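You operate a simulated robot arm through the tools that you are given. There is no shell and no other tool. Be economical: measure what you need, move in short steps, check, and stop when the job is done.

You are at the controls of a simulated two-armed robot. One attempt, no reset.

Task
Dry the fresh core from the iron block on the drying plate at 200 C.
Fine: wait till it has turned pale, switch the plate off and leave the core on it. Set down upright: core.

It is judged by the outcome, as a careful person would: the job done as asked, and still so three seconds after it is handed in. It fails if anything else is knocked over, pushed out of place, dropped, spilled or broken.

Robot
Two 7-joint arms with fingered hands on one trunk that stands fixed in place. Base frame: the origin is at the foot of the trunk, x ahead of it, y to its left, z up; the work surface is at about z = 0.82. Units: m, rad, N and s.
The left shoulder is at [0.07, 0.132, 1.117], the right one opposite. With the tool pointing down near the work surface each hand reaches from about 0.36 to 0.64 m from the base axis, measured 20 degrees to its own side. Payload 2.3 kg a hand.
The TCP of each hand is the grasp point between the finger pads, 0.025 m short of the fingertips. In the tool frame z runs along the fingers and y along their closing line. Largest opening 0.088 m; the body of the gripper starts 0.029 m behind the TCP. The gripper is a hand of 3 fingers: y runs from the thumb to the fingers, the wrist lies at [-0.013, -0.097, -0.162] in the tool frame, and closing takes about 1.5 s.
Orientation is told as [roll, pitch, yaw] about the base's x, y, z axes, in that order, counted from this pose: with the fingers straight down and the wrist toward the robot, the tool's x, y and z point along [0, 1, 0], [1, 0, 0] and [0, 0, -1] of the base frame.

Tools
- The arms move only by the tool move_arm. It takes "left_rows", "right_rows" or both (then of equal length, played together; a hand with none holds still); each is a list of rows, each a list of 2 entries, a list of its own where there are three numbers: the shift along the base's x, y, z in m, then the turn, a rotation vector about the base's x, y, z in rad. In form: [[[tx, ty, tz], [rx, ry, rz]], ...]. A call has 1 to 12 rows; each row shifts and turns the commanded pose from where the row before left it. "left_fingers" and "right_fingers" are, for a hand that has rows, the opening, from 0 (shut) to 1 (fully open), set as the call begins (left out, the last holds). Rows are played at 5 a second. More than 0.05 m and 0.15 rad between two rows, or a gripper value outside its range, and nothing of the call is played. A pose out of reach is approached as far as the arm can. The call stops where the force on the tool passes 40 N (or 10 N more than at its start, if that is more) or the arm is blocked; 0.2 s more then pass. The fingers move at their own pace (about 0.108 m/s each) and stop on an object; they squeeze with about 22 N. The grip force told is the motor's: it shows also when the fingers shut on nothing. Time passes only in rows, and 0.2 s behind the last, so rows that do not move let the fingers close. The reply holds the time, the measured pose of the TCP, the force on the tool along the base axes, the opening and the grip force, in the units named above and with some noise, with the torque about the TCP (base axes, N m) and any sound that the robot's microphone picked up.
- Cameras (640 x 400 px; columns grow to the right, rows downward): "scene" is now at [0.1442, 0.0213, 1.4186]; the picture's right is [0.28, -0.96, 0.00], its down [-0.70, -0.20, -0.69] and it looks along [0.66, 0.19, -0.73] (base axes); focal length 231 px, centre (320, 200). "left" rides on the left gripper at [-0.058, -0.085, -0.099] in its tool frame; the picture's right is [-0.67, -0.35, 0.66], its down [0.69, -0.63, 0.37] and it looks along [0.29, 0.69, 0.66] (tool axes); focal length 261 px, centre (320, 200). "right" rides on the right gripper at [0.058, -0.085, -0.099] in its tool frame; the picture's right is [-0.67, 0.35, -0.66], its down [-0.69, -0.63, 0.37] and it looks along [-0.28, 0.70, 0.66] (tool axes); focal length 261 px, centre (320, 200). There is no depth. A picture from a camera that has moved, and an enlarged one, comes with that camera's place and axes in the base frame and with its lens. The place of the scene camera against the robot may be out by one fixed shift of up to 0.025 m in any direction.
- get_image(camera): a new picture of that camera. It takes no simulated time.
- raise_lower(by): slides the trunk up (or, below 0, down) by that many m; the arms and the scene camera ride with it, the base frame stays. It gives what a move gives, with no picture.
- set_fingers(index, middle, thumb_bend, thumb_turn, hand): sets how far each is bent, from 0 (flat) to 1 (curled in); at 0.3 the hand is open as for a grip, at 0.7 the pads meet at the TCP. One left out holds its place. A second passes; each finger stops where it meets its share of the squeeze, and holds until it gets a number again. A gripper value or a shape takes the hand back. It gives what a move gives, with no picture; readings hold the bend of each and the force on the fingers (four entries, about 0 where the hand has none), thumb and palm. thumb_turn goes from beside the hand (0) to across from the fingers (1), as for a grip.
- grasp_type(shape, hand): the hand has 3 fingers and takes this shape, open, in about a second: jaw (thumb against the fingers, like two jaws); tri (thumb and two fingers); tip (a fingertip pinch); poke (one finger out to press); point (the index stretched); flat (the hand flat); cup (the hand cupped); fist (a fist). The gripper value then closes the fingers along that shape, each until it touches; the sizes above hold for jaw. It gives what a move gives, with no picture.
- aim_head(pan, tilt): turns the head with the scene camera to pan (to the left, within 1.501 rad either way) and tilt (down, from -0.506 to 1.204), counted from straight ahead of the robot. It gives what a move gives.
- inspect(camera, box): a new picture of the part [left, top, right, bottom] of that camera's present view, enlarged. It takes no simulated time.
- sign_off(): hands the job in; it is judged then, once.

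Work in short steps. Places have to be worked out from the pictures, the camera data and where the tool is seen: move nearer, look again, correct. Check each grasp and each placing, and mend what went wrong. You have 120 turns and 86 pictures in all, those below and enlarged ones among them. Open the grippers and draw the arms clear of the work before you hand the job in, unless the task says otherwise; then end with one line.

The tools are called after "Request:" as name(argument=value, ...) on one line, values as JSON. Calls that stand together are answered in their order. move_arm: Moves the arms, as the interface text tells. Its arguments: {"type":"object","properties":{"left_rows":{"type":"array","items":{"type":"array"}},"left_fingers":{"type":"number"},"right_rows":{"type":"array","items":{"type":"array"}},"right_fingers":{"type":"number"}},"required":[]} The other tools are called the same way: raise_lower (by) slides the trunk up or down; grasp_type (shape, hand) gives the hand a shape; set_fingers (index, middle, thumb_bend, thumb_turn, hand) moves the fingers one by one; aim_head (pan, tilt) turns the head that bears the scene camera; get_image (camera) takes a picture; inspect (camera, box) takes an enlarged picture of a part of a camera's view; sign_off () hands the job in.

At the start:

```text
t: 0.0
left_eef_pos: [0.3537, 0.2852, 1.2357]
left_tcp_rot: [-0.001, -0.001, 0.001]
left_wrist_force: [0.1, -1.0, 0.1]
left_ft_torque: [0.0, -0.02, -0.02]
left_gripper_width: 0.0876
left_gripper_force: 0.0
left_shape: jaw
left_bend: [0.3, 0.3, 0.3, 0.98]
left_finger forces: [0.1, 0.0, 0.0, 0.0, 0.0, 0.0]
right_eef_pos: [0.4637, -0.0493, 1.1397]
right_tcp_rot: [0.001, 0.0, 0.0]
right_wrist_force: [0.5, -0.2, -0.1]
right_ft_torque: [0.0, 0.02, 0.02]
right_gripper_width: 0.0876
right_gripper_force: 0.0
right_shape: jaw
right_bend: [0.3, 0.3, 0.3, 0.98]
right_finger forces: [0.0, 0.1, 0.1, 0.0, 0.0, 0.0]
trunk travel left (down, up): [-0.675, 0.165]
head pan, tilt: [0.283, 0.812]
```

scene: 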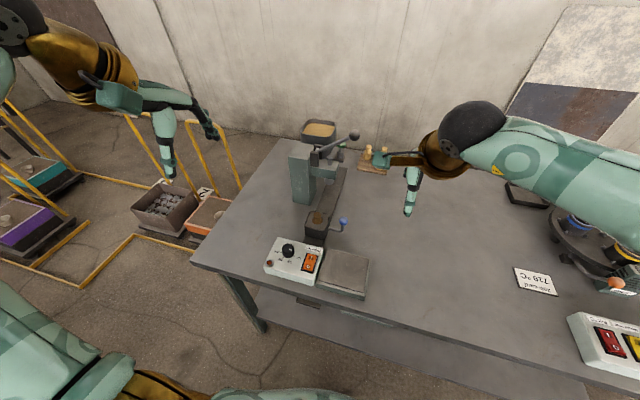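
right: 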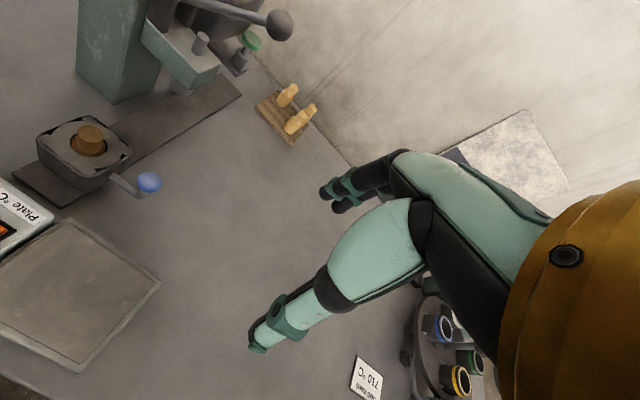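
left: 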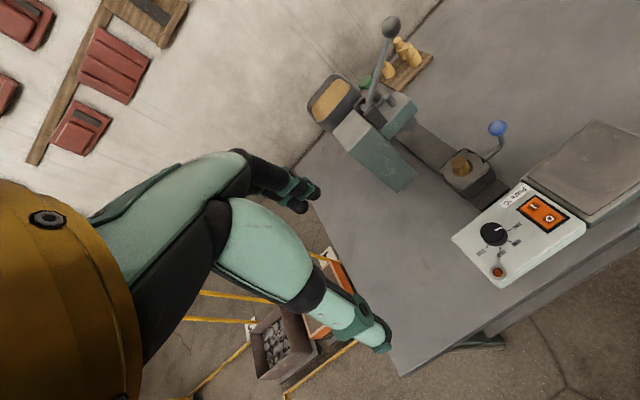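

The iron block with the core sits behind the hot-plate controls. I enlarge those areas to read the panel and see the block.

Request:
inspect(camera="left", box=[420, 100, 640, 300])

Request:
inspect(camera="right", box=[0, 80, 200, 280])

Request:
inspect(camera="scene", box=[240, 110, 400, 310])

```text
2.00 times, centred on (530, 200) of left
camera zoom: at [0.269, 0.2267, 1.334], right [-0.35, -0.67, -0.66], down [-0.63, 0.69, -0.37], along [0.69, 0.29, -0.66], focal length 521 px, centre (-100, 200)
```

zoom: 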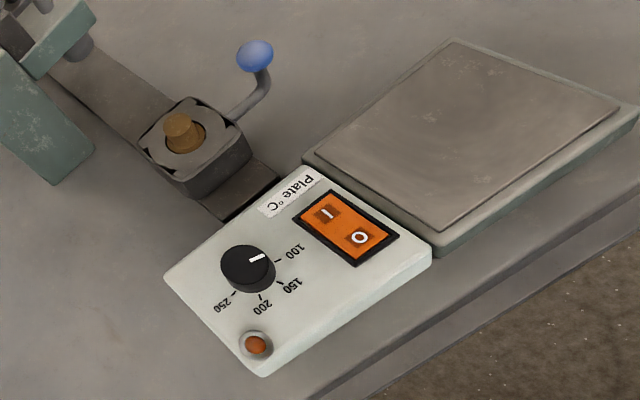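

```text
2.00 times, centred on (100, 180) of right
camera zoom: at [0.3777, 0.0098, 1.2396], right [0.35, -0.67, 0.66], down [-0.63, -0.69, -0.37], along [0.7, -0.28, -0.66], focal length 521 px, centre (760, 240)
```

zoom: 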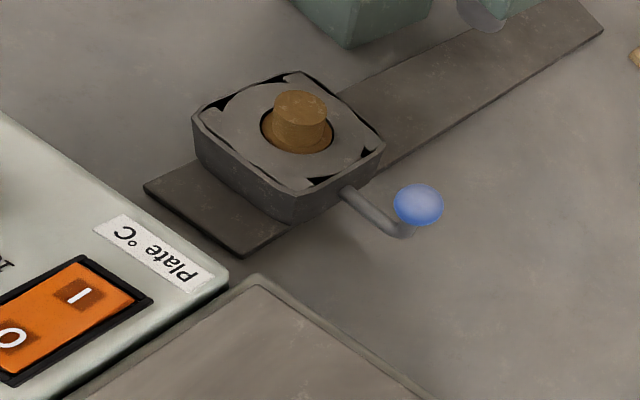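

```text
2.00 times, centred on (320, 210) of scene
camera zoom: at [0.1442, 0.0213, 1.4186], right [0.28, -0.96, 0.0], down [-0.7, -0.2, -0.69], along [0.66, 0.19, -0.73], focal length 462 px, centre (320, 180)
```

zoom: 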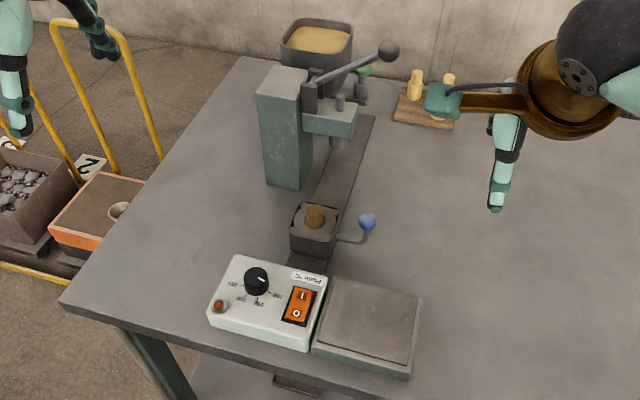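

The core looks to be near (0.53, 0.15, 0.91), the dial near (0.42, 0.20), the rocker near (0.40, 0.134) and the plate near (0.41, 0.03). I move the left hand closer for a better view.

Request:
move_arm(left_rows=[[[0.013, -0.026, -0.037], [0, 0, 0]], [[0.013, -0.026, -0.037], [0, 0, 0]], [[0.013, -0.026, -0.037], [0, 0, 0]], [[0.013, -0.026, -0.037], [0, 0, 0]], [[0.013, -0.026, -0.037], [0, 0, 0]]])

Request:
get_image(camera="left")

Request:
inspect(camera="right", box=[230, 40, 350, 160])

```text
t: 1.2
left_eef_pos: [0.4181, 0.154, 1.0504]
left_tcp_rot: [-0.001, 0.002, 0.001]
left_wrist_force: [-1.1, 0.4, -0.2]
left_ft_torque: [0.0, 0.01, -0.01]
left_gripper_width: 0.088
left_gripper_force: 0.0
left_shape: jaw
left_bend: [0.3, 0.3, 0.3, 0.98]
left_finger forces: [0.1, 0.0, 0.0, 0.1, 0.0, 0.1]
right_eef_pos: [0.4643, -0.0504, 1.1399]
right_tcp_rot: [0.002, 0.001, 0.001]
right_wrist_force: [-0.6, -0.3, 0.0]
right_ft_torque: [0.01, -0.01, 0.02]
right_gripper_width: 0.0875
right_gripper_force: 0.2
right_shape: jaw
right_bend: [0.3, 0.3, 0.3, 0.98]
right_finger forces: [0.0, 0.1, 0.0, 0.0, 0.0, 0.0]
trunk travel left (down, up): [-0.675, 0.165]
head pan, tilt: [0.283, 0.812]
```

```text
79 pictures are left
camera left: at [0.3343, 0.0959, 1.1493], right [-0.35, -0.67, -0.65], down [-0.63, 0.68, -0.36], along [0.69, 0.29, -0.66], focal length 261 px, centre (320, 200)
```

left: 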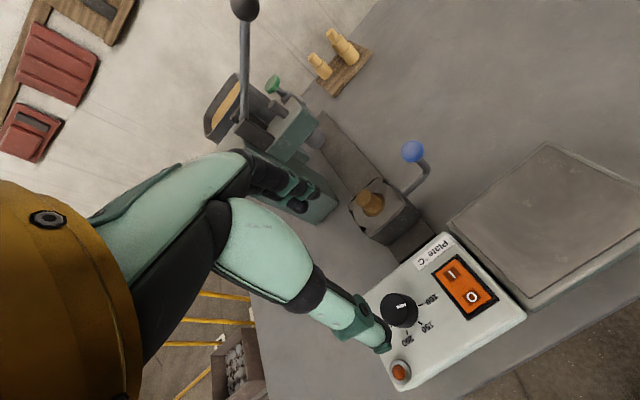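

```text
3.33 times, centred on (290, 100) of right
camera zoom: at [0.3791, 0.0086, 1.2392], right [0.35, -0.67, 0.65], down [-0.63, -0.69, -0.37], along [0.69, -0.28, -0.66], focal length 869 px, centre (420, 533)
```

zoom: 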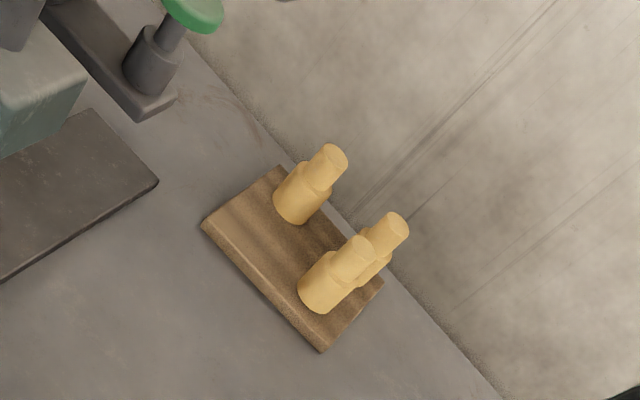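

The dried cores have a wide foot and a narrow neck, so here only the neck sticks out of the block. I zoom on the block, its blue lever and the panel.

Request:
inspect(camera="left", box=[330, 130, 450, 270])

Request:
inspect(camera="left", box=[360, 230, 540, 390])

```text
2.86 times, centred on (390, 200) of left
camera zoom: at [0.3343, 0.0959, 1.1493], right [-0.35, -0.67, -0.65], down [-0.63, 0.68, -0.36], along [0.69, 0.29, -0.66], focal length 745 px, centre (120, 200)
```

zoom: 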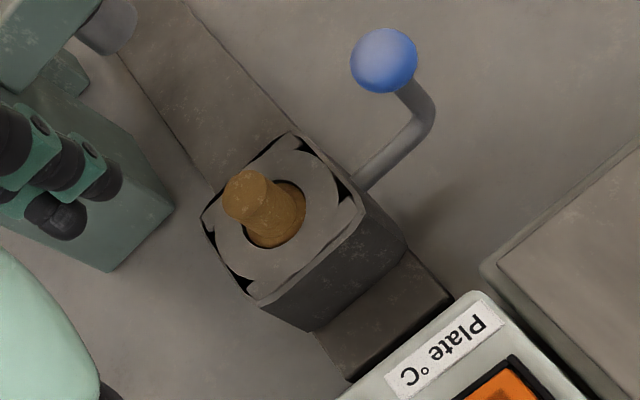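

```text
2.50 times, centred on (450, 310) of left
camera zoom: at [0.3343, 0.0959, 1.1493], right [-0.35, -0.67, -0.65], down [-0.63, 0.68, -0.36], along [0.69, 0.29, -0.66], focal length 652 px, centre (-5, -75)
```

zoom: 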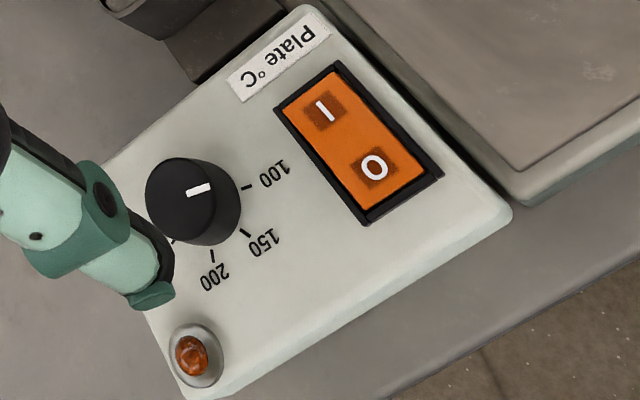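

The core top is at about (0.534, 0.149, 0.907) and the blue knob at about (0.538, 0.074, 0.904). I clear the right arm and bring the left camera nearer to understand the lever.

Request:
move_arm(right_rows=[[[0, -0.04, 0], [0, 0, 0]], [[0, -0.04, 0], [0, 0, 0]], [[0, -0.04, 0], [0, 0, 0]]], left_rows=[[[0.01, -0.03, -0.02], [0, 0, 0]], [[0.01, -0.03, -0.02], [0, 0, 0]], [[0.01, -0.03, -0.02], [0, 0, 0]]])

Request:
get_image(camera="left")

```text
t: 2.0
left_eef_pos: [0.4488, 0.0632, 0.991]
left_tcp_rot: [0.0, 0.0, 0.003]
left_wrist_force: [0.4, 1.0, 0.6]
left_ft_torque: [0.01, 0.01, 0.0]
left_gripper_width: 0.0879
left_gripper_force: 0.0
left_shape: jaw
left_bend: [0.3, 0.3, 0.3, 0.98]
left_finger forces: [0.0, 0.0, 0.1, 0.1, 0.0, 0.0]
right_eef_pos: [0.4628, -0.1735, 1.1395]
right_tcp_rot: [0.003, 0.0, 0.0]
right_wrist_force: [-0.1, -0.2, 0.4]
right_ft_torque: [0.0, 0.0, -0.04]
right_gripper_width: 0.0877
right_gripper_force: 0.1
right_shape: jaw
right_bend: [0.3, 0.3, 0.3, 0.98]
right_finger forces: [0.0, 0.0, 0.1, 0.1, 0.0, 0.0]
trunk travel left (down, up): [-0.675, 0.165]
head pan, tilt: [0.283, 0.812]
```

```text
75 pictures are left
camera left: at [0.3646, 0.004, 1.0896], right [-0.35, -0.67, -0.66], down [-0.63, 0.69, -0.36], along [0.69, 0.29, -0.66], focal length 261 px, centre (320, 200)
```

left: 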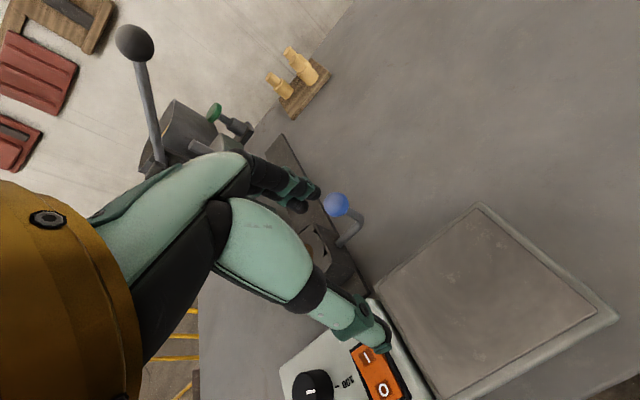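

The thumb hides most of it, so I zoom on the lever for what remains visible.

Request:
inspect(camera="left", box=[260, 170, 420, 300])

```text
3.08 times, centred on (340, 235) of left
camera zoom: at [0.3646, 0.004, 1.0896], right [-0.35, -0.67, -0.66], down [-0.63, 0.69, -0.36], along [0.69, 0.29, -0.66], focal length 802 px, centre (258, 92)
```

zoom: 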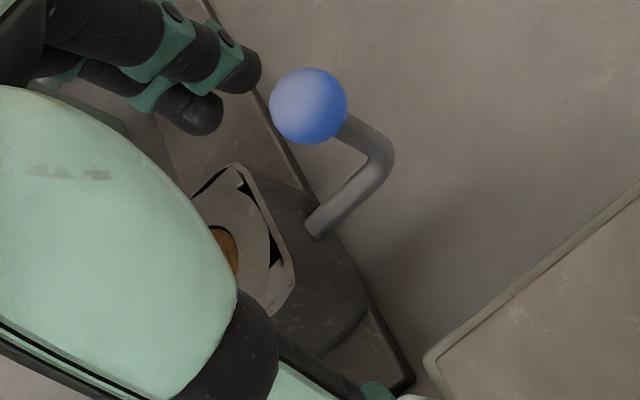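

The lever is a crank on a horizontal shaft, with the knob upright. I set the dial first: the knob centre is near (0.421, 0.199) with its top at 0.88, and it must turn about 110° clockwise seen from above. I go above it with yaw +0.9.

Request:
move_arm(left_rows=[[[-0.005, 0.023, 0.0], [0, 0, 0.15]], [[-0.005, 0.023, 0.0], [0, 0, 0.15]], [[-0.005, 0.023, 0.0], [0, 0, 0.15]], [[-0.005, 0.023, 0.0], [0, 0, 0.15]], [[-0.005, 0.022, 0.0], [0, 0, 0.15]], [[-0.003, 0.022, 0.0], [0, 0, 0.15]]])

Request:
get_image(camera="left")

Request:
get_image(camera="scene")

```text
t: 3.4
left_eef_pos: [0.4204, 0.201, 0.9897]
left_tcp_rot: [0.002, 0.0, 0.903]
left_wrist_force: [0.3, -0.1, 0.3]
left_ft_torque: [0.02, -0.03, 0.03]
left_gripper_width: 0.0879
left_gripper_force: 0.0
left_shape: jaw
left_bend: [0.3, 0.3, 0.3, 0.98]
left_finger forces: [0.0, 0.0, 0.0, 0.0, 0.0, 0.1]
right_eef_pos: [0.4607, -0.1697, 1.1404]
right_tcp_rot: [-0.001, 0.0, -0.001]
right_wrist_force: [-0.7, -0.1, 0.5]
right_ft_torque: [-0.01, 0.02, -0.01]
right_gripper_width: 0.0877
right_gripper_force: 0.0
right_shape: jaw
right_bend: [0.3, 0.3, 0.3, 0.98]
right_finger forces: [0.0, 0.0, 0.0, 0.1, 0.1, 0.0]
trunk travel left (down, up): [-0.675, 0.165]
head pan, tilt: [0.283, 0.812]
```

```text
73 pictures are left
camera left: at [0.4132, 0.0983, 1.0887], right [0.31, -0.69, -0.66], down [-0.93, -0.07, -0.37], along [0.21, 0.72, -0.66], focal length 261 px, centre (320, 200)
```

left: 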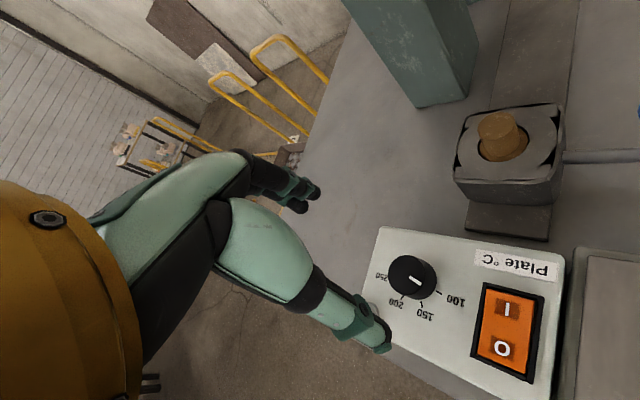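

```text
72 pictures are left
camera scene: at [0.1444, 0.0216, 1.4186], right [0.28, -0.96, 0.0], down [-0.7, -0.2, -0.69], along [0.66, 0.19, -0.73], focal length 231 px, centre (320, 200)
```

scene: 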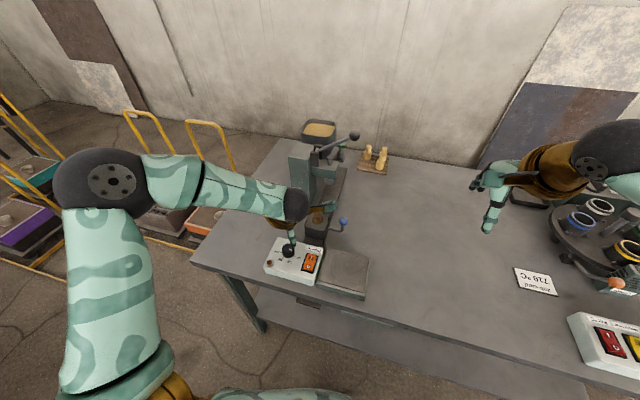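

This view shows the dial, rocker and block all clear of the hand. I zoom in to measure the dial and see the lever and core.

Request:
inspect(camera="left", box=[360, 230, 480, 340])

Request:
inspect(camera="left", box=[440, 80, 640, 240])

```text
3.64 times, centred on (420, 285) of left
camera zoom: at [0.4132, 0.0983, 1.0887], right [0.31, -0.69, -0.66], down [-0.93, -0.07, -0.37], along [0.21, 0.72, -0.66], focal length 948 px, centre (-44, -109)
```

zoom: 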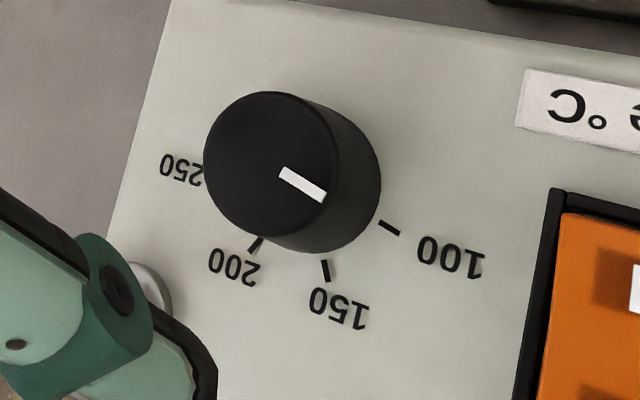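

```text
2.50 times, centred on (540, 160) of left
camera zoom: at [0.4132, 0.0983, 1.0887], right [0.31, -0.69, -0.66], down [-0.93, -0.07, -0.37], along [0.21, 0.72, -0.66], focal length 652 px, centre (-230, 300)
```

zoom: 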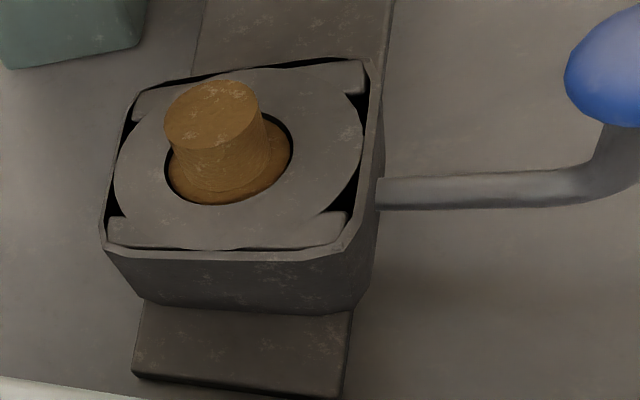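

The dial pointer is at 100 and needs about −1.83 rad to reach 200. With the jaw at 0.6, I descend onto the knob to TCP z≈0.893.

Request:
move_arm(left_rows=[[[0.001, -0.002, -0.03], [0, 0, 0]], [[0, -0.001, -0.03], [0, 0, 0]], [[0, 0, -0.02], [0, 0, 0]], [[0, 0, -0.017], [0, 0, 0]]], left_fingers=0.6)

Request:
get_image(camera="left")

```text
t: 4.4
left_eef_pos: [0.4215, 0.1972, 0.891]
left_tcp_rot: [0.0, 0.001, 0.899]
left_wrist_force: [0.9, 0.4, -0.4]
left_ft_torque: [0.01, 0.03, -0.01]
left_gripper_width: 0.0531
left_gripper_force: 0.0
left_shape: jaw
left_bend: [0.29, 0.4, 0.64, 1.0]
left_finger forces: [0.0, 0.1, 0.1, 0.1, 0.1, 0.0]
right_eef_pos: [0.4621, -0.1702, 1.1392]
right_tcp_rot: [0.0, 0.001, 0.001]
right_wrist_force: [0.1, 0.0, -0.5]
right_ft_torque: [-0.01, -0.02, 0.03]
right_gripper_width: 0.0875
right_gripper_force: 0.0
right_shape: jaw
right_bend: [0.3, 0.3, 0.3, 0.98]
right_finger forces: [0.0, 0.0, 0.1, 0.0, 0.1, 0.1]
trunk travel left (down, up): [-0.675, 0.165]
head pan, tilt: [0.283, 0.812]
```

```text
69 pictures are left
camera left: at [0.4146, 0.0937, 0.9907], right [0.31, -0.69, -0.66], down [-0.93, -0.07, -0.37], along [0.21, 0.72, -0.66], focal length 261 px, centre (320, 200)
```

left: 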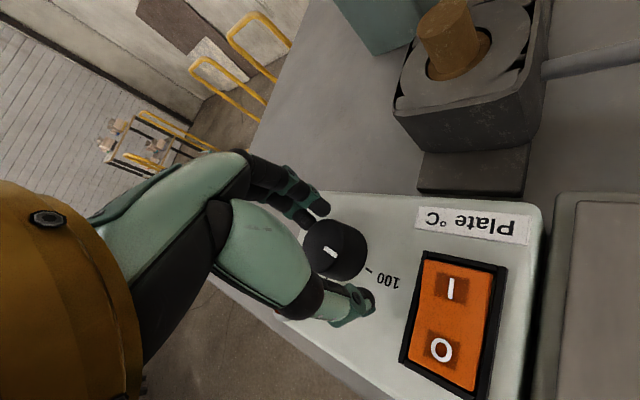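

The knob sits between thumb and fingers. I close and let the grip settle.

Request:
move_arm(left_rows=[[[0, 0, 0], [0, 0, 0]], [[0, 0, 0], [0, 0, 0]], [[0, 0, 0], [0, 0, 0]], [[0, 0, 0], [0, 0, 0]], [[0, 0, 0], [0, 0, 0]]], left_fingers=0.1)

Request:
get_image(camera="left")

```text
t: 5.6
left_eef_pos: [0.4217, 0.1963, 0.8916]
left_tcp_rot: [0.0, -0.001, 0.902]
left_wrist_force: [0.8, -0.1, -0.2]
left_ft_torque: [0.04, -0.02, 0.02]
left_gripper_width: 0.0251
left_gripper_force: 21.3
left_shape: jaw
left_bend: [0.74, 0.54, 0.74, 1.0]
left_finger forces: [13.4, 6.7, 0.1, 0.1, 19.4, 0.0]
right_eef_pos: [0.462, -0.1695, 1.14]
right_tcp_rot: [0.001, 0.0, 0.001]
right_wrist_force: [-0.2, -0.6, -0.6]
right_ft_torque: [-0.02, 0.0, -0.03]
right_gripper_width: 0.0873
right_gripper_force: 0.0
right_shape: jaw
right_bend: [0.3, 0.3, 0.3, 0.98]
right_finger forces: [0.0, 0.0, 0.0, 0.0, 0.1, 0.0]
trunk travel left (down, up): [-0.675, 0.165]
head pan, tilt: [0.283, 0.812]
```

```text
68 pictures are left
camera left: at [0.4146, 0.0939, 0.9908], right [0.31, -0.69, -0.66], down [-0.93, -0.07, -0.37], along [0.21, 0.72, -0.66], focal length 261 px, centre (320, 200)
```

left: 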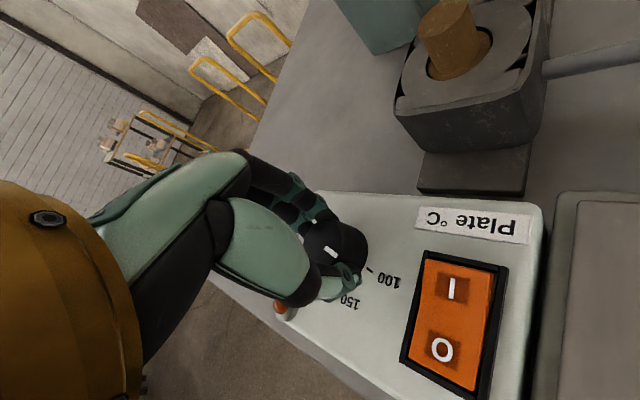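

Gripped at 25 mm on two fingers and thumb. I turn it clockwise by 0.9 rad first.

Request:
move_arm(left_rows=[[[0, 0, 0], [0, 0, -0.15]], [[0, 0, 0], [0, 0, -0.15]], [[0, 0, 0], [0, 0, -0.15]], [[0, 0, 0], [0, 0, -0.15]], [[0, 0, 0], [0, 0, -0.15]], [[0, 0, 0], [0, 0, -0.15]]])

Request:
get_image(camera="left")

```text
t: 7.0
left_eef_pos: [0.4205, 0.1968, 0.8913]
left_tcp_rot: [-0.001, 0.003, -0.003]
left_wrist_force: [-3.8, -1.9, -6.4]
left_ft_torque: [0.0, 0.1, 0.04]
left_gripper_width: 0.0245
left_gripper_force: 22.0
left_shape: jaw
left_bend: [0.74, 0.54, 0.74, 1.0]
left_finger forces: [12.9, 6.0, 0.0, 0.0, 22.2, 0.0]
right_eef_pos: [0.4632, -0.1697, 1.1406]
right_tcp_rot: [0.0, 0.0, 0.003]
right_wrist_force: [0.2, -0.1, 0.3]
right_ft_torque: [0.06, 0.02, 0.0]
right_gripper_width: 0.0876
right_gripper_force: 0.1
right_shape: jaw
right_bend: [0.3, 0.3, 0.3, 0.98]
right_finger forces: [0.1, 0.0, 0.1, 0.1, 0.1, 0.0]
trunk travel left (down, up): [-0.675, 0.165]
head pan, tilt: [0.283, 0.812]
```

```text
67 pictures are left
camera left: at [0.3365, 0.1402, 0.9914], right [-0.35, -0.67, -0.66], down [-0.63, 0.69, -0.36], along [0.69, 0.28, -0.66], focal length 261 px, centre (320, 200)
```

left: 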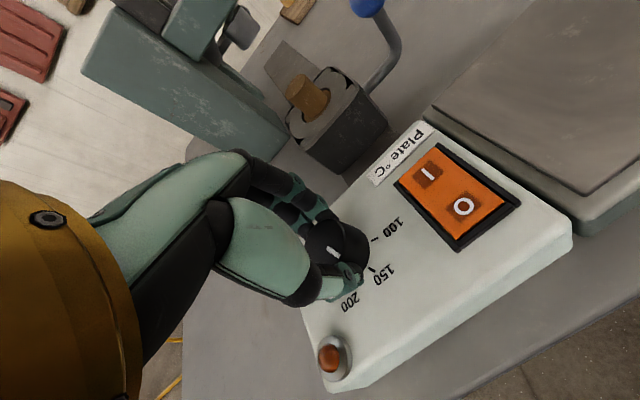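

The knob turned with the hand and the mark now points at 150. I go on with another 0.9 rad.

Request:
move_arm(left_rows=[[[0, 0, 0], [0, 0, -0.15]], [[0, 0, 0], [0, 0, -0.15]], [[0, 0, 0], [0, 0, -0.15]], [[0, 0, 0], [0, 0, -0.15]], [[0, 0, 0], [0, 0, -0.15]], [[0, 0, 0], [0, 0, -0.15]]])

Request:
get_image(camera="left")

```text
t: 8.4
left_eef_pos: [0.4215, 0.1996, 0.893]
left_tcp_rot: [-0.002, 0.0, -0.901]
left_wrist_force: [-4.7, 0.7, -7.5]
left_ft_torque: [0.02, 0.05, 0.01]
left_gripper_width: 0.024
left_gripper_force: 22.1
left_shape: jaw
left_bend: [0.74, 0.55, 0.74, 1.0]
left_finger forces: [13.0, 5.8, 0.0, 0.1, 21.5, 0.1]
right_eef_pos: [0.4617, -0.1692, 1.1402]
right_tcp_rot: [0.0, 0.0, 0.0]
right_wrist_force: [-0.2, 1.1, -0.5]
right_ft_torque: [-0.02, -0.02, 0.0]
right_gripper_width: 0.0874
right_gripper_force: 0.1
right_shape: jaw
right_bend: [0.3, 0.3, 0.3, 0.98]
right_finger forces: [0.0, 0.0, 0.1, 0.0, 0.1, 0.1]
trunk travel left (down, up): [-0.675, 0.165]
head pan, tilt: [0.283, 0.812]
```

```text
66 pictures are left
camera left: at [0.3239, 0.2297, 0.9918], right [-0.74, -0.14, -0.66], down [0.15, 0.92, -0.37], along [0.65, -0.37, -0.66], focal length 261 px, centre (320, 200)
```

left: 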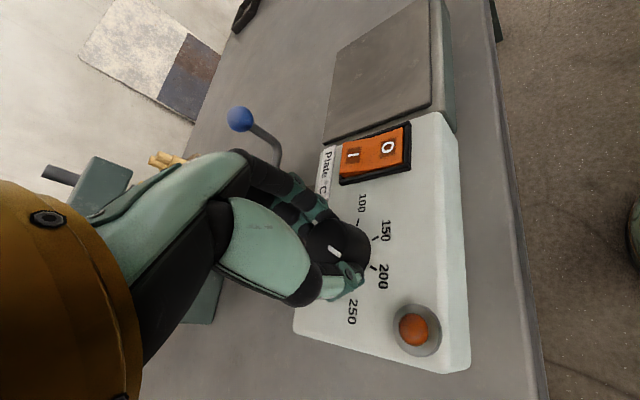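

The mark now points about at 200. I open, lift straight up and check.

Request:
move_arm(left_rows=[[[0, 0, 0], [0, 0, 0]], [[0, 0, 0], [0, 0, 0]], [[0, 0, 0], [0, 0, 0]], [[0, 0, 0.03], [0, 0, 0]], [[0, 0, 0.04], [0, 0, 0]]], left_fingers=0.7)

Request:
inspect(camera="left", box=[320, 180, 520, 360])

```text
t: 9.6
left_eef_pos: [0.4207, 0.1962, 0.9646]
left_tcp_rot: [0.001, -0.002, -0.898]
left_wrist_force: [0.0, 0.1, 0.0]
left_ft_torque: [-0.05, 0.0, 0.02]
left_gripper_width: 0.0612
left_gripper_force: 0.0
left_shape: jaw
left_bend: [0.28, 0.37, 0.58, 0.99]
left_finger forces: [0.1, 0.0, 0.1, 0.0, 0.0, 0.0]
right_eef_pos: [0.4604, -0.171, 1.1398]
right_tcp_rot: [0.001, -0.003, 0.001]
right_wrist_force: [0.5, -0.1, -0.3]
right_ft_torque: [-0.01, 0.01, -0.02]
right_gripper_width: 0.0875
right_gripper_force: 0.1
right_shape: jaw
right_bend: [0.3, 0.3, 0.3, 0.98]
right_finger forces: [0.0, 0.0, 0.0, 0.0, 0.0, 0.0]
trunk travel left (down, up): [-0.675, 0.165]
head pan, tilt: [0.283, 0.812]
```

```text
2.22 times, centred on (420, 270) of left
camera zoom: at [0.3229, 0.228, 1.0629], right [-0.74, -0.14, -0.66], down [0.14, 0.92, -0.37], along [0.66, -0.37, -0.66], focal length 579 px, centre (98, 44)
```

zoom: 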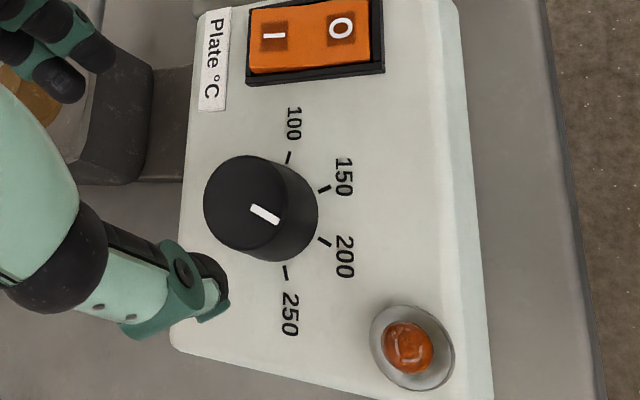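

The mark is within a few degrees of the 200 tick. Next is the rocker, with 'I' at about (0.421, 0.132) and 'O' at (0.395, 0.133). I turn back to yaw 0 while raising, and take the poke shape.

Request:
move_arm(left_rows=[[[0, -0.01, 0.005], [0, 0, 0.15]], [[0, -0.01, 0.005], [0, 0, 0.15]], [[0, -0.01, 0.005], [0, 0, 0.15]], [[0, -0.01, 0.005], [0, 0, 0.15]], [[0, -0.01, 0.005], [0, 0, 0.15]], [[0, -0.01, 0.005], [0, 0, 0.15]]])

Request:
grasp_type(hand="left", shape="poke")

Request:
get_image(camera="left")

```text
t: 11.0
left_eef_pos: [0.4221, 0.1365, 0.9931]
left_tcp_rot: [0.002, -0.001, 0.003]
left_wrist_force: [0.8, -0.6, -0.1]
left_ft_torque: [0.04, -0.02, -0.01]
left_gripper_width: 0.0612
left_gripper_force: 0.1
left_shape: jaw
left_bend: [0.28, 0.37, 0.58, 0.99]
left_finger forces: [0.0, 0.0, 0.0, 0.0, 0.0, 0.0]
right_eef_pos: [0.4612, -0.1729, 1.1393]
right_tcp_rot: [0.002, -0.003, 0.0]
right_wrist_force: [-0.3, 0.0, 0.1]
right_ft_torque: [0.04, 0.02, 0.03]
right_gripper_width: 0.0875
right_gripper_force: 0.1
right_shape: jaw
right_bend: [0.3, 0.3, 0.3, 0.98]
right_finger forces: [0.1, 0.1, 0.0, 0.0, 0.0, 0.1]
trunk travel left (down, up): [-0.675, 0.165]
head pan, tilt: [0.283, 0.812]
```

```text
t: 11.9
left_eef_pos: [0.4223, 0.1398, 0.9932]
left_tcp_rot: [0.001, 0.0, -0.001]
left_wrist_force: [-0.2, -0.4, 0.2]
left_ft_torque: [-0.06, -0.01, -0.02]
left_gripper_width: 0.0001
left_gripper_force: 0.0
left_shape: poke
left_bend: [0.7, 0.7, 1.0, 1.0]
left_finger forces: [0.0, 0.1, 0.0, 0.1, 0.0, 0.0]
right_eef_pos: [0.4617, -0.17, 1.1402]
right_tcp_rot: [-0.002, 0.001, 0.001]
right_wrist_force: [-0.9, -0.1, 1.3]
right_ft_torque: [-0.04, 0.01, 0.01]
right_gripper_width: 0.0876
right_gripper_force: 0.1
right_shape: jaw
right_bend: [0.3, 0.3, 0.3, 0.98]
right_finger forces: [0.1, 0.0, 0.1, 0.0, 0.0, 0.0]
trunk travel left (down, up): [-0.675, 0.165]
head pan, tilt: [0.283, 0.812]
```

```text
64 pictures are left
camera left: at [0.3368, 0.0805, 1.092], right [-0.35, -0.67, -0.66], down [-0.63, 0.69, -0.37], along [0.69, 0.29, -0.66], focal length 261 px, centre (320, 200)
```

left: 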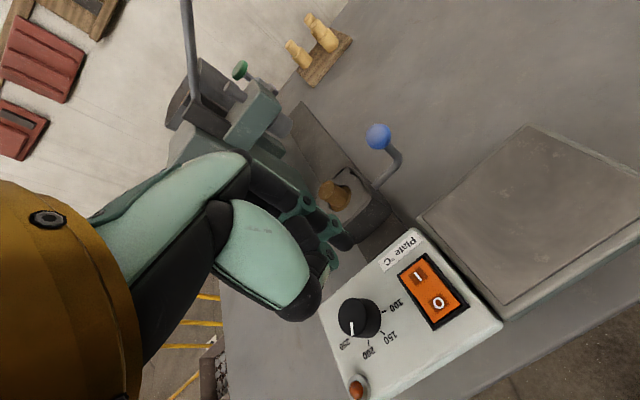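

I inspect both the dial mark and the poking finger's shape.

Request:
inspect(camera="left", box=[200, 140, 480, 400])

Request:
inspect(camera="left", box=[310, 270, 430, 390])

```text
1.54 times, centred on (340, 270) of left
camera zoom: at [0.3368, 0.0805, 1.092], right [-0.35, -0.67, -0.66], down [-0.63, 0.69, -0.37], along [0.69, 0.29, -0.66], focal length 401 px, centre (289, 92)
```

zoom: 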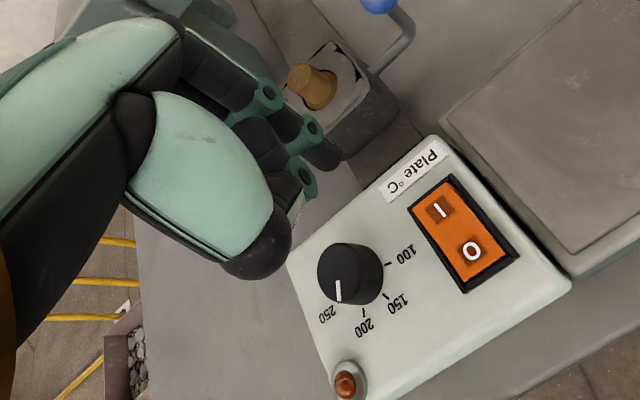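

```text
3.33 times, centred on (370, 330) of left
camera zoom: at [0.3368, 0.0805, 1.092], right [-0.35, -0.67, -0.66], down [-0.63, 0.69, -0.37], along [0.69, 0.29, -0.66], focal length 869 px, centre (153, -233)
```

zoom: 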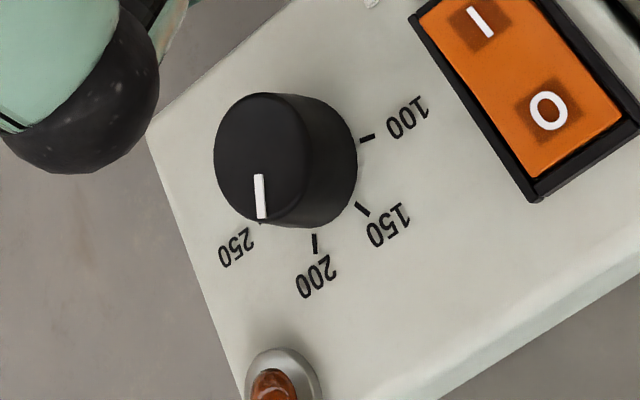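

The dial does read 200. The poking tip seems to be just under the TCP, so I lower to about 20 mm above the rocker and look.

Request:
move_arm(left_rows=[[[0, -0.002, -0.03], [0, 0, 0]], [[0, -0.002, -0.03], [0, 0, 0]], [[0, 0, -0.018], [0, 0, 0]]])

Request:
inspect(camera="left", box=[200, 140, 480, 360])

Request:
inspect(camera="scene", box=[250, 200, 350, 300])

```text
t: 12.7
left_eef_pos: [0.4216, 0.1333, 0.9148]
left_tcp_rot: [0.0, 0.0, 0.002]
left_wrist_force: [0.5, -0.3, -1.2]
left_ft_torque: [0.01, 0.04, -0.01]
left_gripper_width: 0.0
left_gripper_force: 0.1
left_shape: poke
left_bend: [0.7, 0.7, 1.0, 1.0]
left_finger forces: [0.0, 0.0, 0.0, 0.0, 0.1, 0.1]
right_eef_pos: [0.4622, -0.169, 1.1409]
right_tcp_rot: [0.0, 0.0, 0.001]
right_wrist_force: [-0.3, 0.2, -0.6]
right_ft_torque: [-0.01, 0.03, -0.02]
right_gripper_width: 0.0877
right_gripper_force: 0.0
right_shape: jaw
right_bend: [0.3, 0.3, 0.3, 0.98]
right_finger forces: [0.0, 0.0, 0.0, 0.1, 0.0, 0.1]
trunk travel left (down, up): [-0.675, 0.165]
head pan, tilt: [0.283, 0.812]
```

```text
1.82 times, centred on (340, 250) of left
camera zoom: at [0.3374, 0.0758, 1.0136], right [-0.35, -0.67, -0.66], down [-0.63, 0.69, -0.37], along [0.69, 0.29, -0.66], focal length 474 px, centre (284, 109)
```

zoom: 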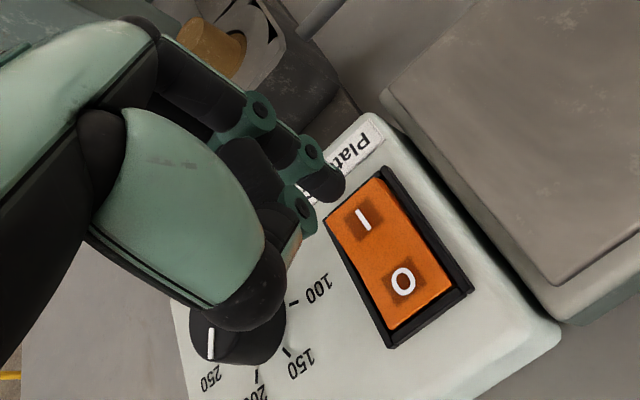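

```text
4.00 times, centred on (300, 250) of scene
camera zoom: at [0.1445, 0.0211, 1.4186], right [0.28, -0.96, 0.0], down [-0.7, -0.2, -0.69], along [0.66, 0.19, -0.73], focal length 925 px, centre (400, 0)
```

zoom: 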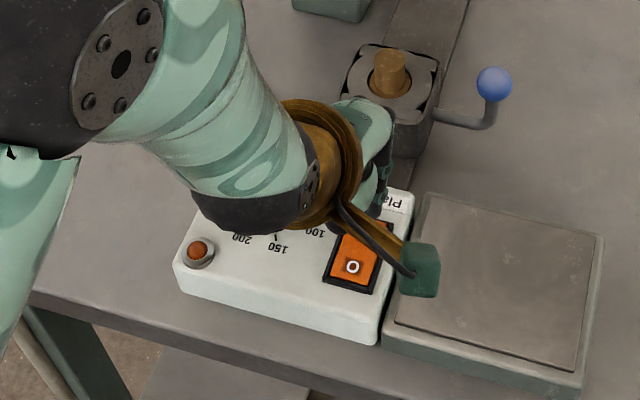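

If the tip is 25 mm below the TCP, it is over 'I'. I lower in small steps while reading the force.

Request:
move_arm(left_rows=[[[0.002, 0, -0.006], [0, 0, 0]], [[0, 0, -0.005], [0, 0, 0]], [[0, 0, -0.004], [0, 0, 0]]])

Request:
inspect(camera="left", box=[200, 140, 480, 360])

```text
t: 13.5
left_eef_pos: [0.4236, 0.1345, 0.8992]
left_tcp_rot: [0.001, 0.001, 0.003]
left_wrist_force: [0.6, -0.3, 0.2]
left_ft_torque: [0.04, -0.03, -0.02]
left_gripper_width: 0.0
left_gripper_force: 0.1
left_shape: poke
left_bend: [0.7, 0.7, 1.0, 1.0]
left_finger forces: [0.0, 0.0, 0.1, 0.0, 0.1, 0.0]
right_eef_pos: [0.4616, -0.1708, 1.1413]
right_tcp_rot: [-0.001, -0.001, -0.001]
right_wrist_force: [-0.7, 0.5, -0.1]
right_ft_torque: [0.01, 0.0, 0.04]
right_gripper_width: 0.0876
right_gripper_force: 0.0
right_shape: jaw
right_bend: [0.3, 0.3, 0.3, 0.98]
right_finger forces: [0.0, 0.0, 0.0, 0.0, 0.0, 0.1]
trunk travel left (down, up): [-0.675, 0.165]
head pan, tilt: [0.283, 0.812]
```

```text
1.82 times, centred on (340, 250) of left
camera zoom: at [0.3387, 0.0761, 0.9987], right [-0.35, -0.67, -0.66], down [-0.63, 0.68, -0.37], along [0.69, 0.29, -0.66], focal length 474 px, centre (284, 109)
```

zoom: 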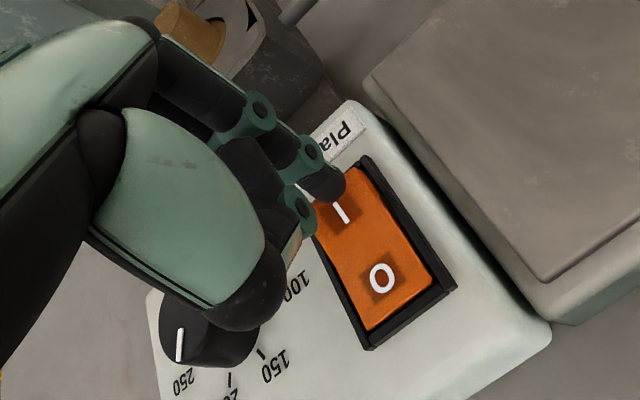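

The fingertip covers the top of 'I'. I keep lowering slowly to press.

Request:
move_arm(left_rows=[[[0, -0.001, -0.003], [0, 0, 0]], [[0, 0, -0.003], [0, 0, 0]], [[0, 0, -0.003], [0, 0, 0]], [[0, 0, -0.003], [0, 0, 0]]])

Request:
inspect(camera="left", box=[200, 140, 480, 360])

```text
t: 14.5
left_eef_pos: [0.4248, 0.132, 0.8916]
left_tcp_rot: [0.002, -0.015, 0.001]
left_wrist_force: [9.6, 3.7, 30.0]
left_ft_torque: [0.38, -0.18, -0.11]
left_gripper_width: 0.0
left_gripper_force: 0.1
left_shape: poke
left_bend: [0.7, 0.7, 1.0, 1.0]
left_finger forces: [0.1, 30.8, 0.0, 0.0, 0.0, 0.0]
right_eef_pos: [0.4582, -0.1712, 1.1409]
right_tcp_rot: [0.001, -0.004, 0.0]
right_wrist_force: [0.3, 0.1, -0.5]
right_ft_torque: [0.0, 0.04, 0.0]
right_gripper_width: 0.0875
right_gripper_force: 0.1
right_shape: jaw
right_bend: [0.3, 0.3, 0.3, 0.98]
right_finger forces: [0.1, 0.0, 0.0, 0.0, 0.0, 0.0]
trunk travel left (down, up): [-0.675, 0.165]
head pan, tilt: [0.283, 0.812]
```

```text
1.82 times, centred on (340, 250) of left
camera zoom: at [0.3389, 0.0737, 0.9895], right [-0.34, -0.67, -0.66], down [-0.63, 0.68, -0.37], along [0.7, 0.29, -0.65], focal length 474 px, centre (284, 109)
```

zoom: 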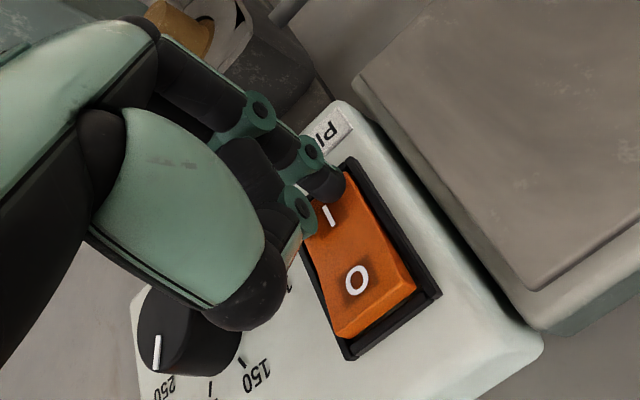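

The rocker has tipped, with 'O' now raised. I lift off and check the lamp.

Request:
move_arm(left_rows=[[[0, 0, 0.02], [0, 0, 0]], [[0, 0, 0.04], [0, 0, 0]], [[0, 0, 0.04], [0, 0, 0]], [[0, 0, 0.04], [0, 0, 0]]])

Request:
get_image(camera="left")

```text
t: 15.5
left_eef_pos: [0.4202, 0.1334, 1.0283]
left_tcp_rot: [0.0, -0.001, 0.003]
left_wrist_force: [0.4, 0.6, -0.2]
left_ft_torque: [-0.01, 0.02, 0.0]
left_gripper_width: 0.0
left_gripper_force: 0.0
left_shape: poke
left_bend: [0.7, 0.7, 1.0, 1.0]
left_finger forces: [0.0, 0.0, 0.0, 0.0, 0.1, 0.1]
right_eef_pos: [0.4602, -0.1696, 1.1394]
right_tcp_rot: [0.0, -0.001, -0.001]
right_wrist_force: [-0.5, -0.1, 0.0]
right_ft_torque: [0.02, -0.01, -0.02]
right_gripper_width: 0.0875
right_gripper_force: 0.1
right_shape: jaw
right_bend: [0.3, 0.3, 0.3, 0.98]
right_finger forces: [0.0, 0.0, 0.0, 0.0, 0.0, 0.0]
trunk travel left (down, up): [-0.675, 0.165]
head pan, tilt: [0.283, 0.812]
```

```text
57 pictures are left
camera left: at [0.3368, 0.0755, 1.1277], right [-0.35, -0.67, -0.66], down [-0.63, 0.69, -0.37], along [0.69, 0.29, -0.66], focal length 261 px, centre (320, 200)
```

left: 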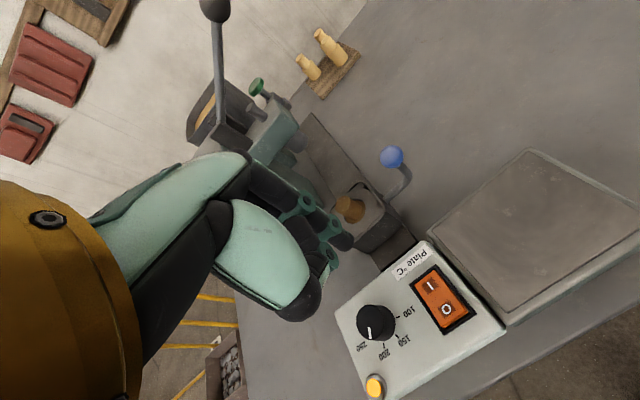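

The lamp is lit, so the plate is on. For the core I return to jaw shape and hover above the neck at (0.534, 0.149).

Request:
grasp_type(hand="left", shape="jaw")

Request:
move_arm(left_rows=[[[0.038, 0.005, -0.005], [0, 0, 0]], [[0.038, 0.005, -0.005], [0, 0, 0]], [[0.038, 0.005, -0.02], [0, 0, 0]], [[0, 0, 0], [0, 0, 0]]], left_fingers=0.6)

Request:
get_image(camera="left")

Request:
inspect(camera="scene", box=[260, 120, 400, 300])

```text
t: 16.4
left_eef_pos: [0.4221, 0.134, 1.0279]
left_tcp_rot: [0.0, 0.001, 0.0]
left_wrist_force: [0.0, 0.3, 0.4]
left_ft_torque: [0.0, -0.02, 0.01]
left_gripper_width: 0.0878
left_gripper_force: 0.0
left_shape: jaw
left_bend: [0.3, 0.3, 0.3, 0.98]
left_finger forces: [0.1, 0.0, 0.0, 0.1, 0.1, 0.0]
right_eef_pos: [0.4629, -0.1696, 1.1408]
right_tcp_rot: [0.0, -0.001, 0.0]
right_wrist_force: [0.4, 0.2, -0.1]
right_ft_torque: [0.0, 0.02, -0.04]
right_gripper_width: 0.0879
right_gripper_force: 0.2
right_shape: jaw
right_bend: [0.3, 0.3, 0.3, 0.98]
right_finger forces: [0.1, 0.0, 0.0, 0.1, 0.0, 0.0]
trunk travel left (down, up): [-0.675, 0.165]
head pan, tilt: [0.283, 0.812]
```

```text
t: 17.4
left_eef_pos: [0.5382, 0.1457, 0.9982]
left_tcp_rot: [0.0, 0.001, 0.001]
left_wrist_force: [-0.4, 1.0, -0.3]
left_ft_torque: [-0.01, 0.01, 0.05]
left_gripper_width: 0.0529
left_gripper_force: 0.1
left_shape: jaw
left_bend: [0.29, 0.4, 0.64, 1.0]
left_finger forces: [0.0, 0.1, 0.0, 0.1, 0.0, 0.0]
right_eef_pos: [0.4611, -0.1692, 1.1403]
right_tcp_rot: [-0.001, -0.001, 0.0]
right_wrist_force: [-0.1, 0.0, -0.3]
right_ft_torque: [0.02, 0.01, 0.0]
right_gripper_width: 0.0875
right_gripper_force: 0.0
right_shape: jaw
right_bend: [0.3, 0.3, 0.3, 0.98]
right_finger forces: [0.1, 0.1, 0.0, 0.1, 0.0, 0.0]
trunk travel left (down, up): [-0.675, 0.165]
head pan, tilt: [0.283, 0.812]
```

```text
56 pictures are left
camera left: at [0.4543, 0.0884, 1.0977], right [-0.35, -0.67, -0.66], down [-0.63, 0.69, -0.37], along [0.69, 0.29, -0.66], focal length 261 px, centre (320, 200)
```

left: 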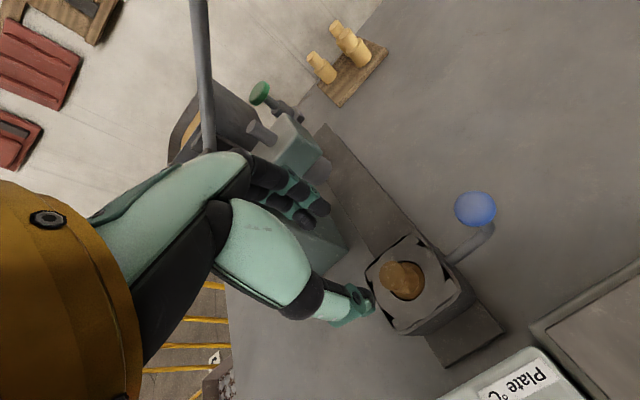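

```text
2.22 times, centred on (330, 210) of scene
camera zoom: at [0.1437, 0.0209, 1.4187], right [0.28, -0.96, 0.0], down [-0.7, -0.2, -0.69], along [0.66, 0.19, -0.73], focal length 514 px, centre (298, 178)
```

zoom: 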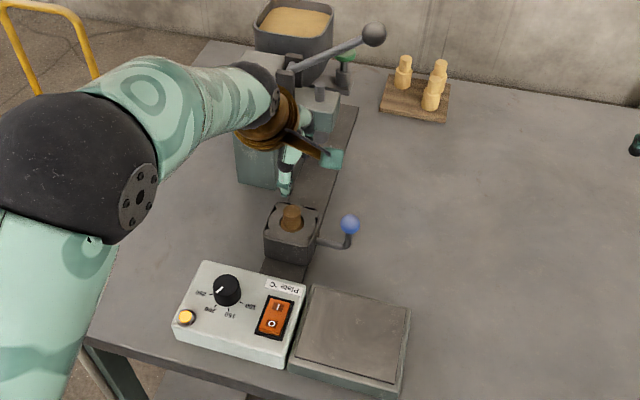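

The hand hovers close to the block and clear of the press. I zoom on the core to refine its axis and the foot's seat.

Request:
inspect(camera="left", box=[330, 180, 510, 370])

```text
2.11 times, centred on (420, 275) of left
camera zoom: at [0.4543, 0.0884, 1.0977], right [-0.35, -0.67, -0.66], down [-0.63, 0.69, -0.37], along [0.69, 0.29, -0.66], focal length 549 px, centre (110, 42)
```

zoom: 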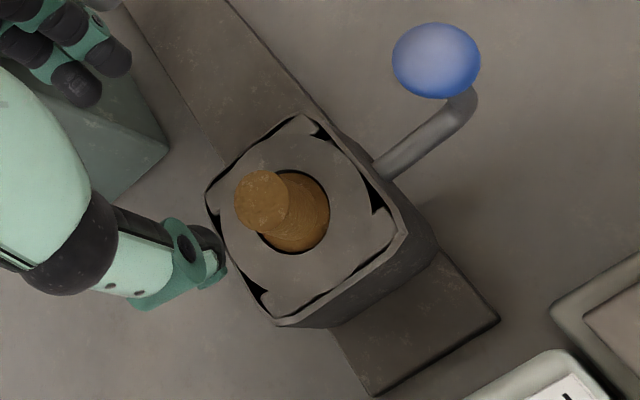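

The core axis is at about (0.5365, 0.149) with a 21 mm neck and a slightly loose foot. I descend around the neck to TCP z≈0.915, staying above the block.

Request:
move_arm(left_rows=[[[-0.001, 0.003, -0.03], [0, 0, 0]], [[0, 0, -0.03], [0, 0, 0]], [[0, 0, -0.015], [0, 0, 0]], [[0, 0, -0.008], [0, 0, 0]]])

Request:
get_image(camera="left")

```text
t: 18.4
left_eef_pos: [0.5369, 0.1497, 0.9133]
left_tcp_rot: [-0.001, -0.001, 0.002]
left_wrist_force: [0.8, -0.1, -0.5]
left_ft_torque: [0.01, -0.02, 0.0]
left_gripper_width: 0.0528
left_gripper_force: 0.1
left_shape: jaw
left_bend: [0.29, 0.4, 0.64, 1.0]
left_finger forces: [0.1, 0.1, 0.0, 0.1, 0.0, 0.1]
right_eef_pos: [0.4621, -0.1697, 1.1411]
right_tcp_rot: [0.0, 0.0, 0.001]
right_wrist_force: [-0.3, 0.2, -0.3]
right_ft_torque: [-0.02, 0.02, -0.03]
right_gripper_width: 0.0877
right_gripper_force: 0.0
right_shape: jaw
right_bend: [0.3, 0.3, 0.3, 0.98]
right_finger forces: [0.0, 0.1, 0.0, 0.0, 0.1, 0.0]
trunk travel left (down, up): [-0.675, 0.165]
head pan, tilt: [0.283, 0.812]
```

```text
53 pictures are left
camera left: at [0.4524, 0.0923, 1.0132], right [-0.35, -0.67, -0.66], down [-0.63, 0.68, -0.37], along [0.69, 0.29, -0.66], focal length 261 px, centre (320, 200)
```

left: 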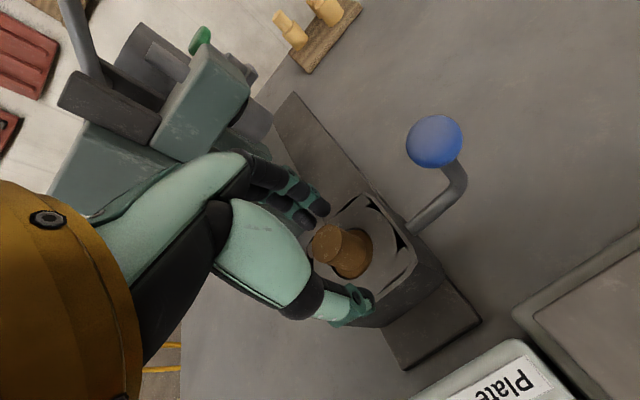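

The neck is between thumb and fingers. I close gradually to a light grip.

Request:
move_arm(left_rows=[[[0, 0, 0], [0, 0, 0]], [[0, 0, 0], [0, 0, 0]], [[0, 0, 0], [0, 0, 0]], [[0, 0, 0], [0, 0, 0]]], left_fingers=0.2)

Request:
inspect(camera="left", box=[220, 150, 440, 350])

```text
t: 19.4
left_eef_pos: [0.5362, 0.1512, 0.9122]
left_tcp_rot: [0.0, 0.0, 0.001]
left_wrist_force: [0.7, 0.4, -1.2]
left_ft_torque: [-0.02, 0.05, -0.01]
left_gripper_width: 0.018
left_gripper_force: 0.1
left_shape: jaw
left_bend: [0.73, 0.58, 0.74, 1.0]
left_finger forces: [0.5, 0.0, 0.0, 0.0, 0.5, 0.1]
right_eef_pos: [0.462, -0.169, 1.1396]
right_tcp_rot: [-0.001, 0.0, -0.001]
right_wrist_force: [-0.5, -0.1, 0.4]
right_ft_torque: [-0.02, -0.02, 0.03]
right_gripper_width: 0.0876
right_gripper_force: 0.1
right_shape: jaw
right_bend: [0.3, 0.3, 0.3, 0.98]
right_finger forces: [0.0, 0.1, 0.0, 0.0, 0.0, 0.0]
trunk travel left (down, up): [-0.675, 0.165]
head pan, tilt: [0.283, 0.812]
```

```text
2.00 times, centred on (330, 250) of left
camera zoom: at [0.4522, 0.0922, 1.0135], right [-0.35, -0.67, -0.66], down [-0.63, 0.69, -0.37], along [0.69, 0.29, -0.66], focal length 521 px, centre (300, 100)
```

zoom: 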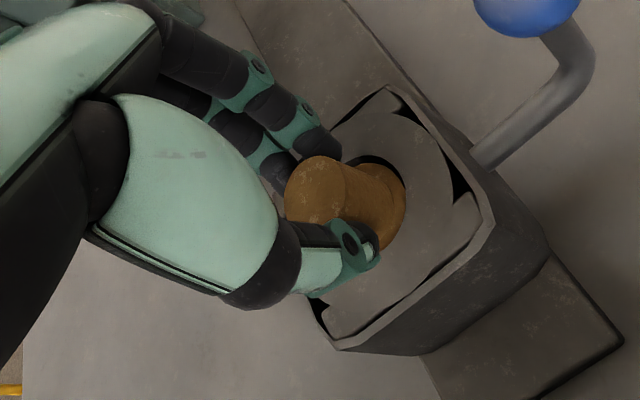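

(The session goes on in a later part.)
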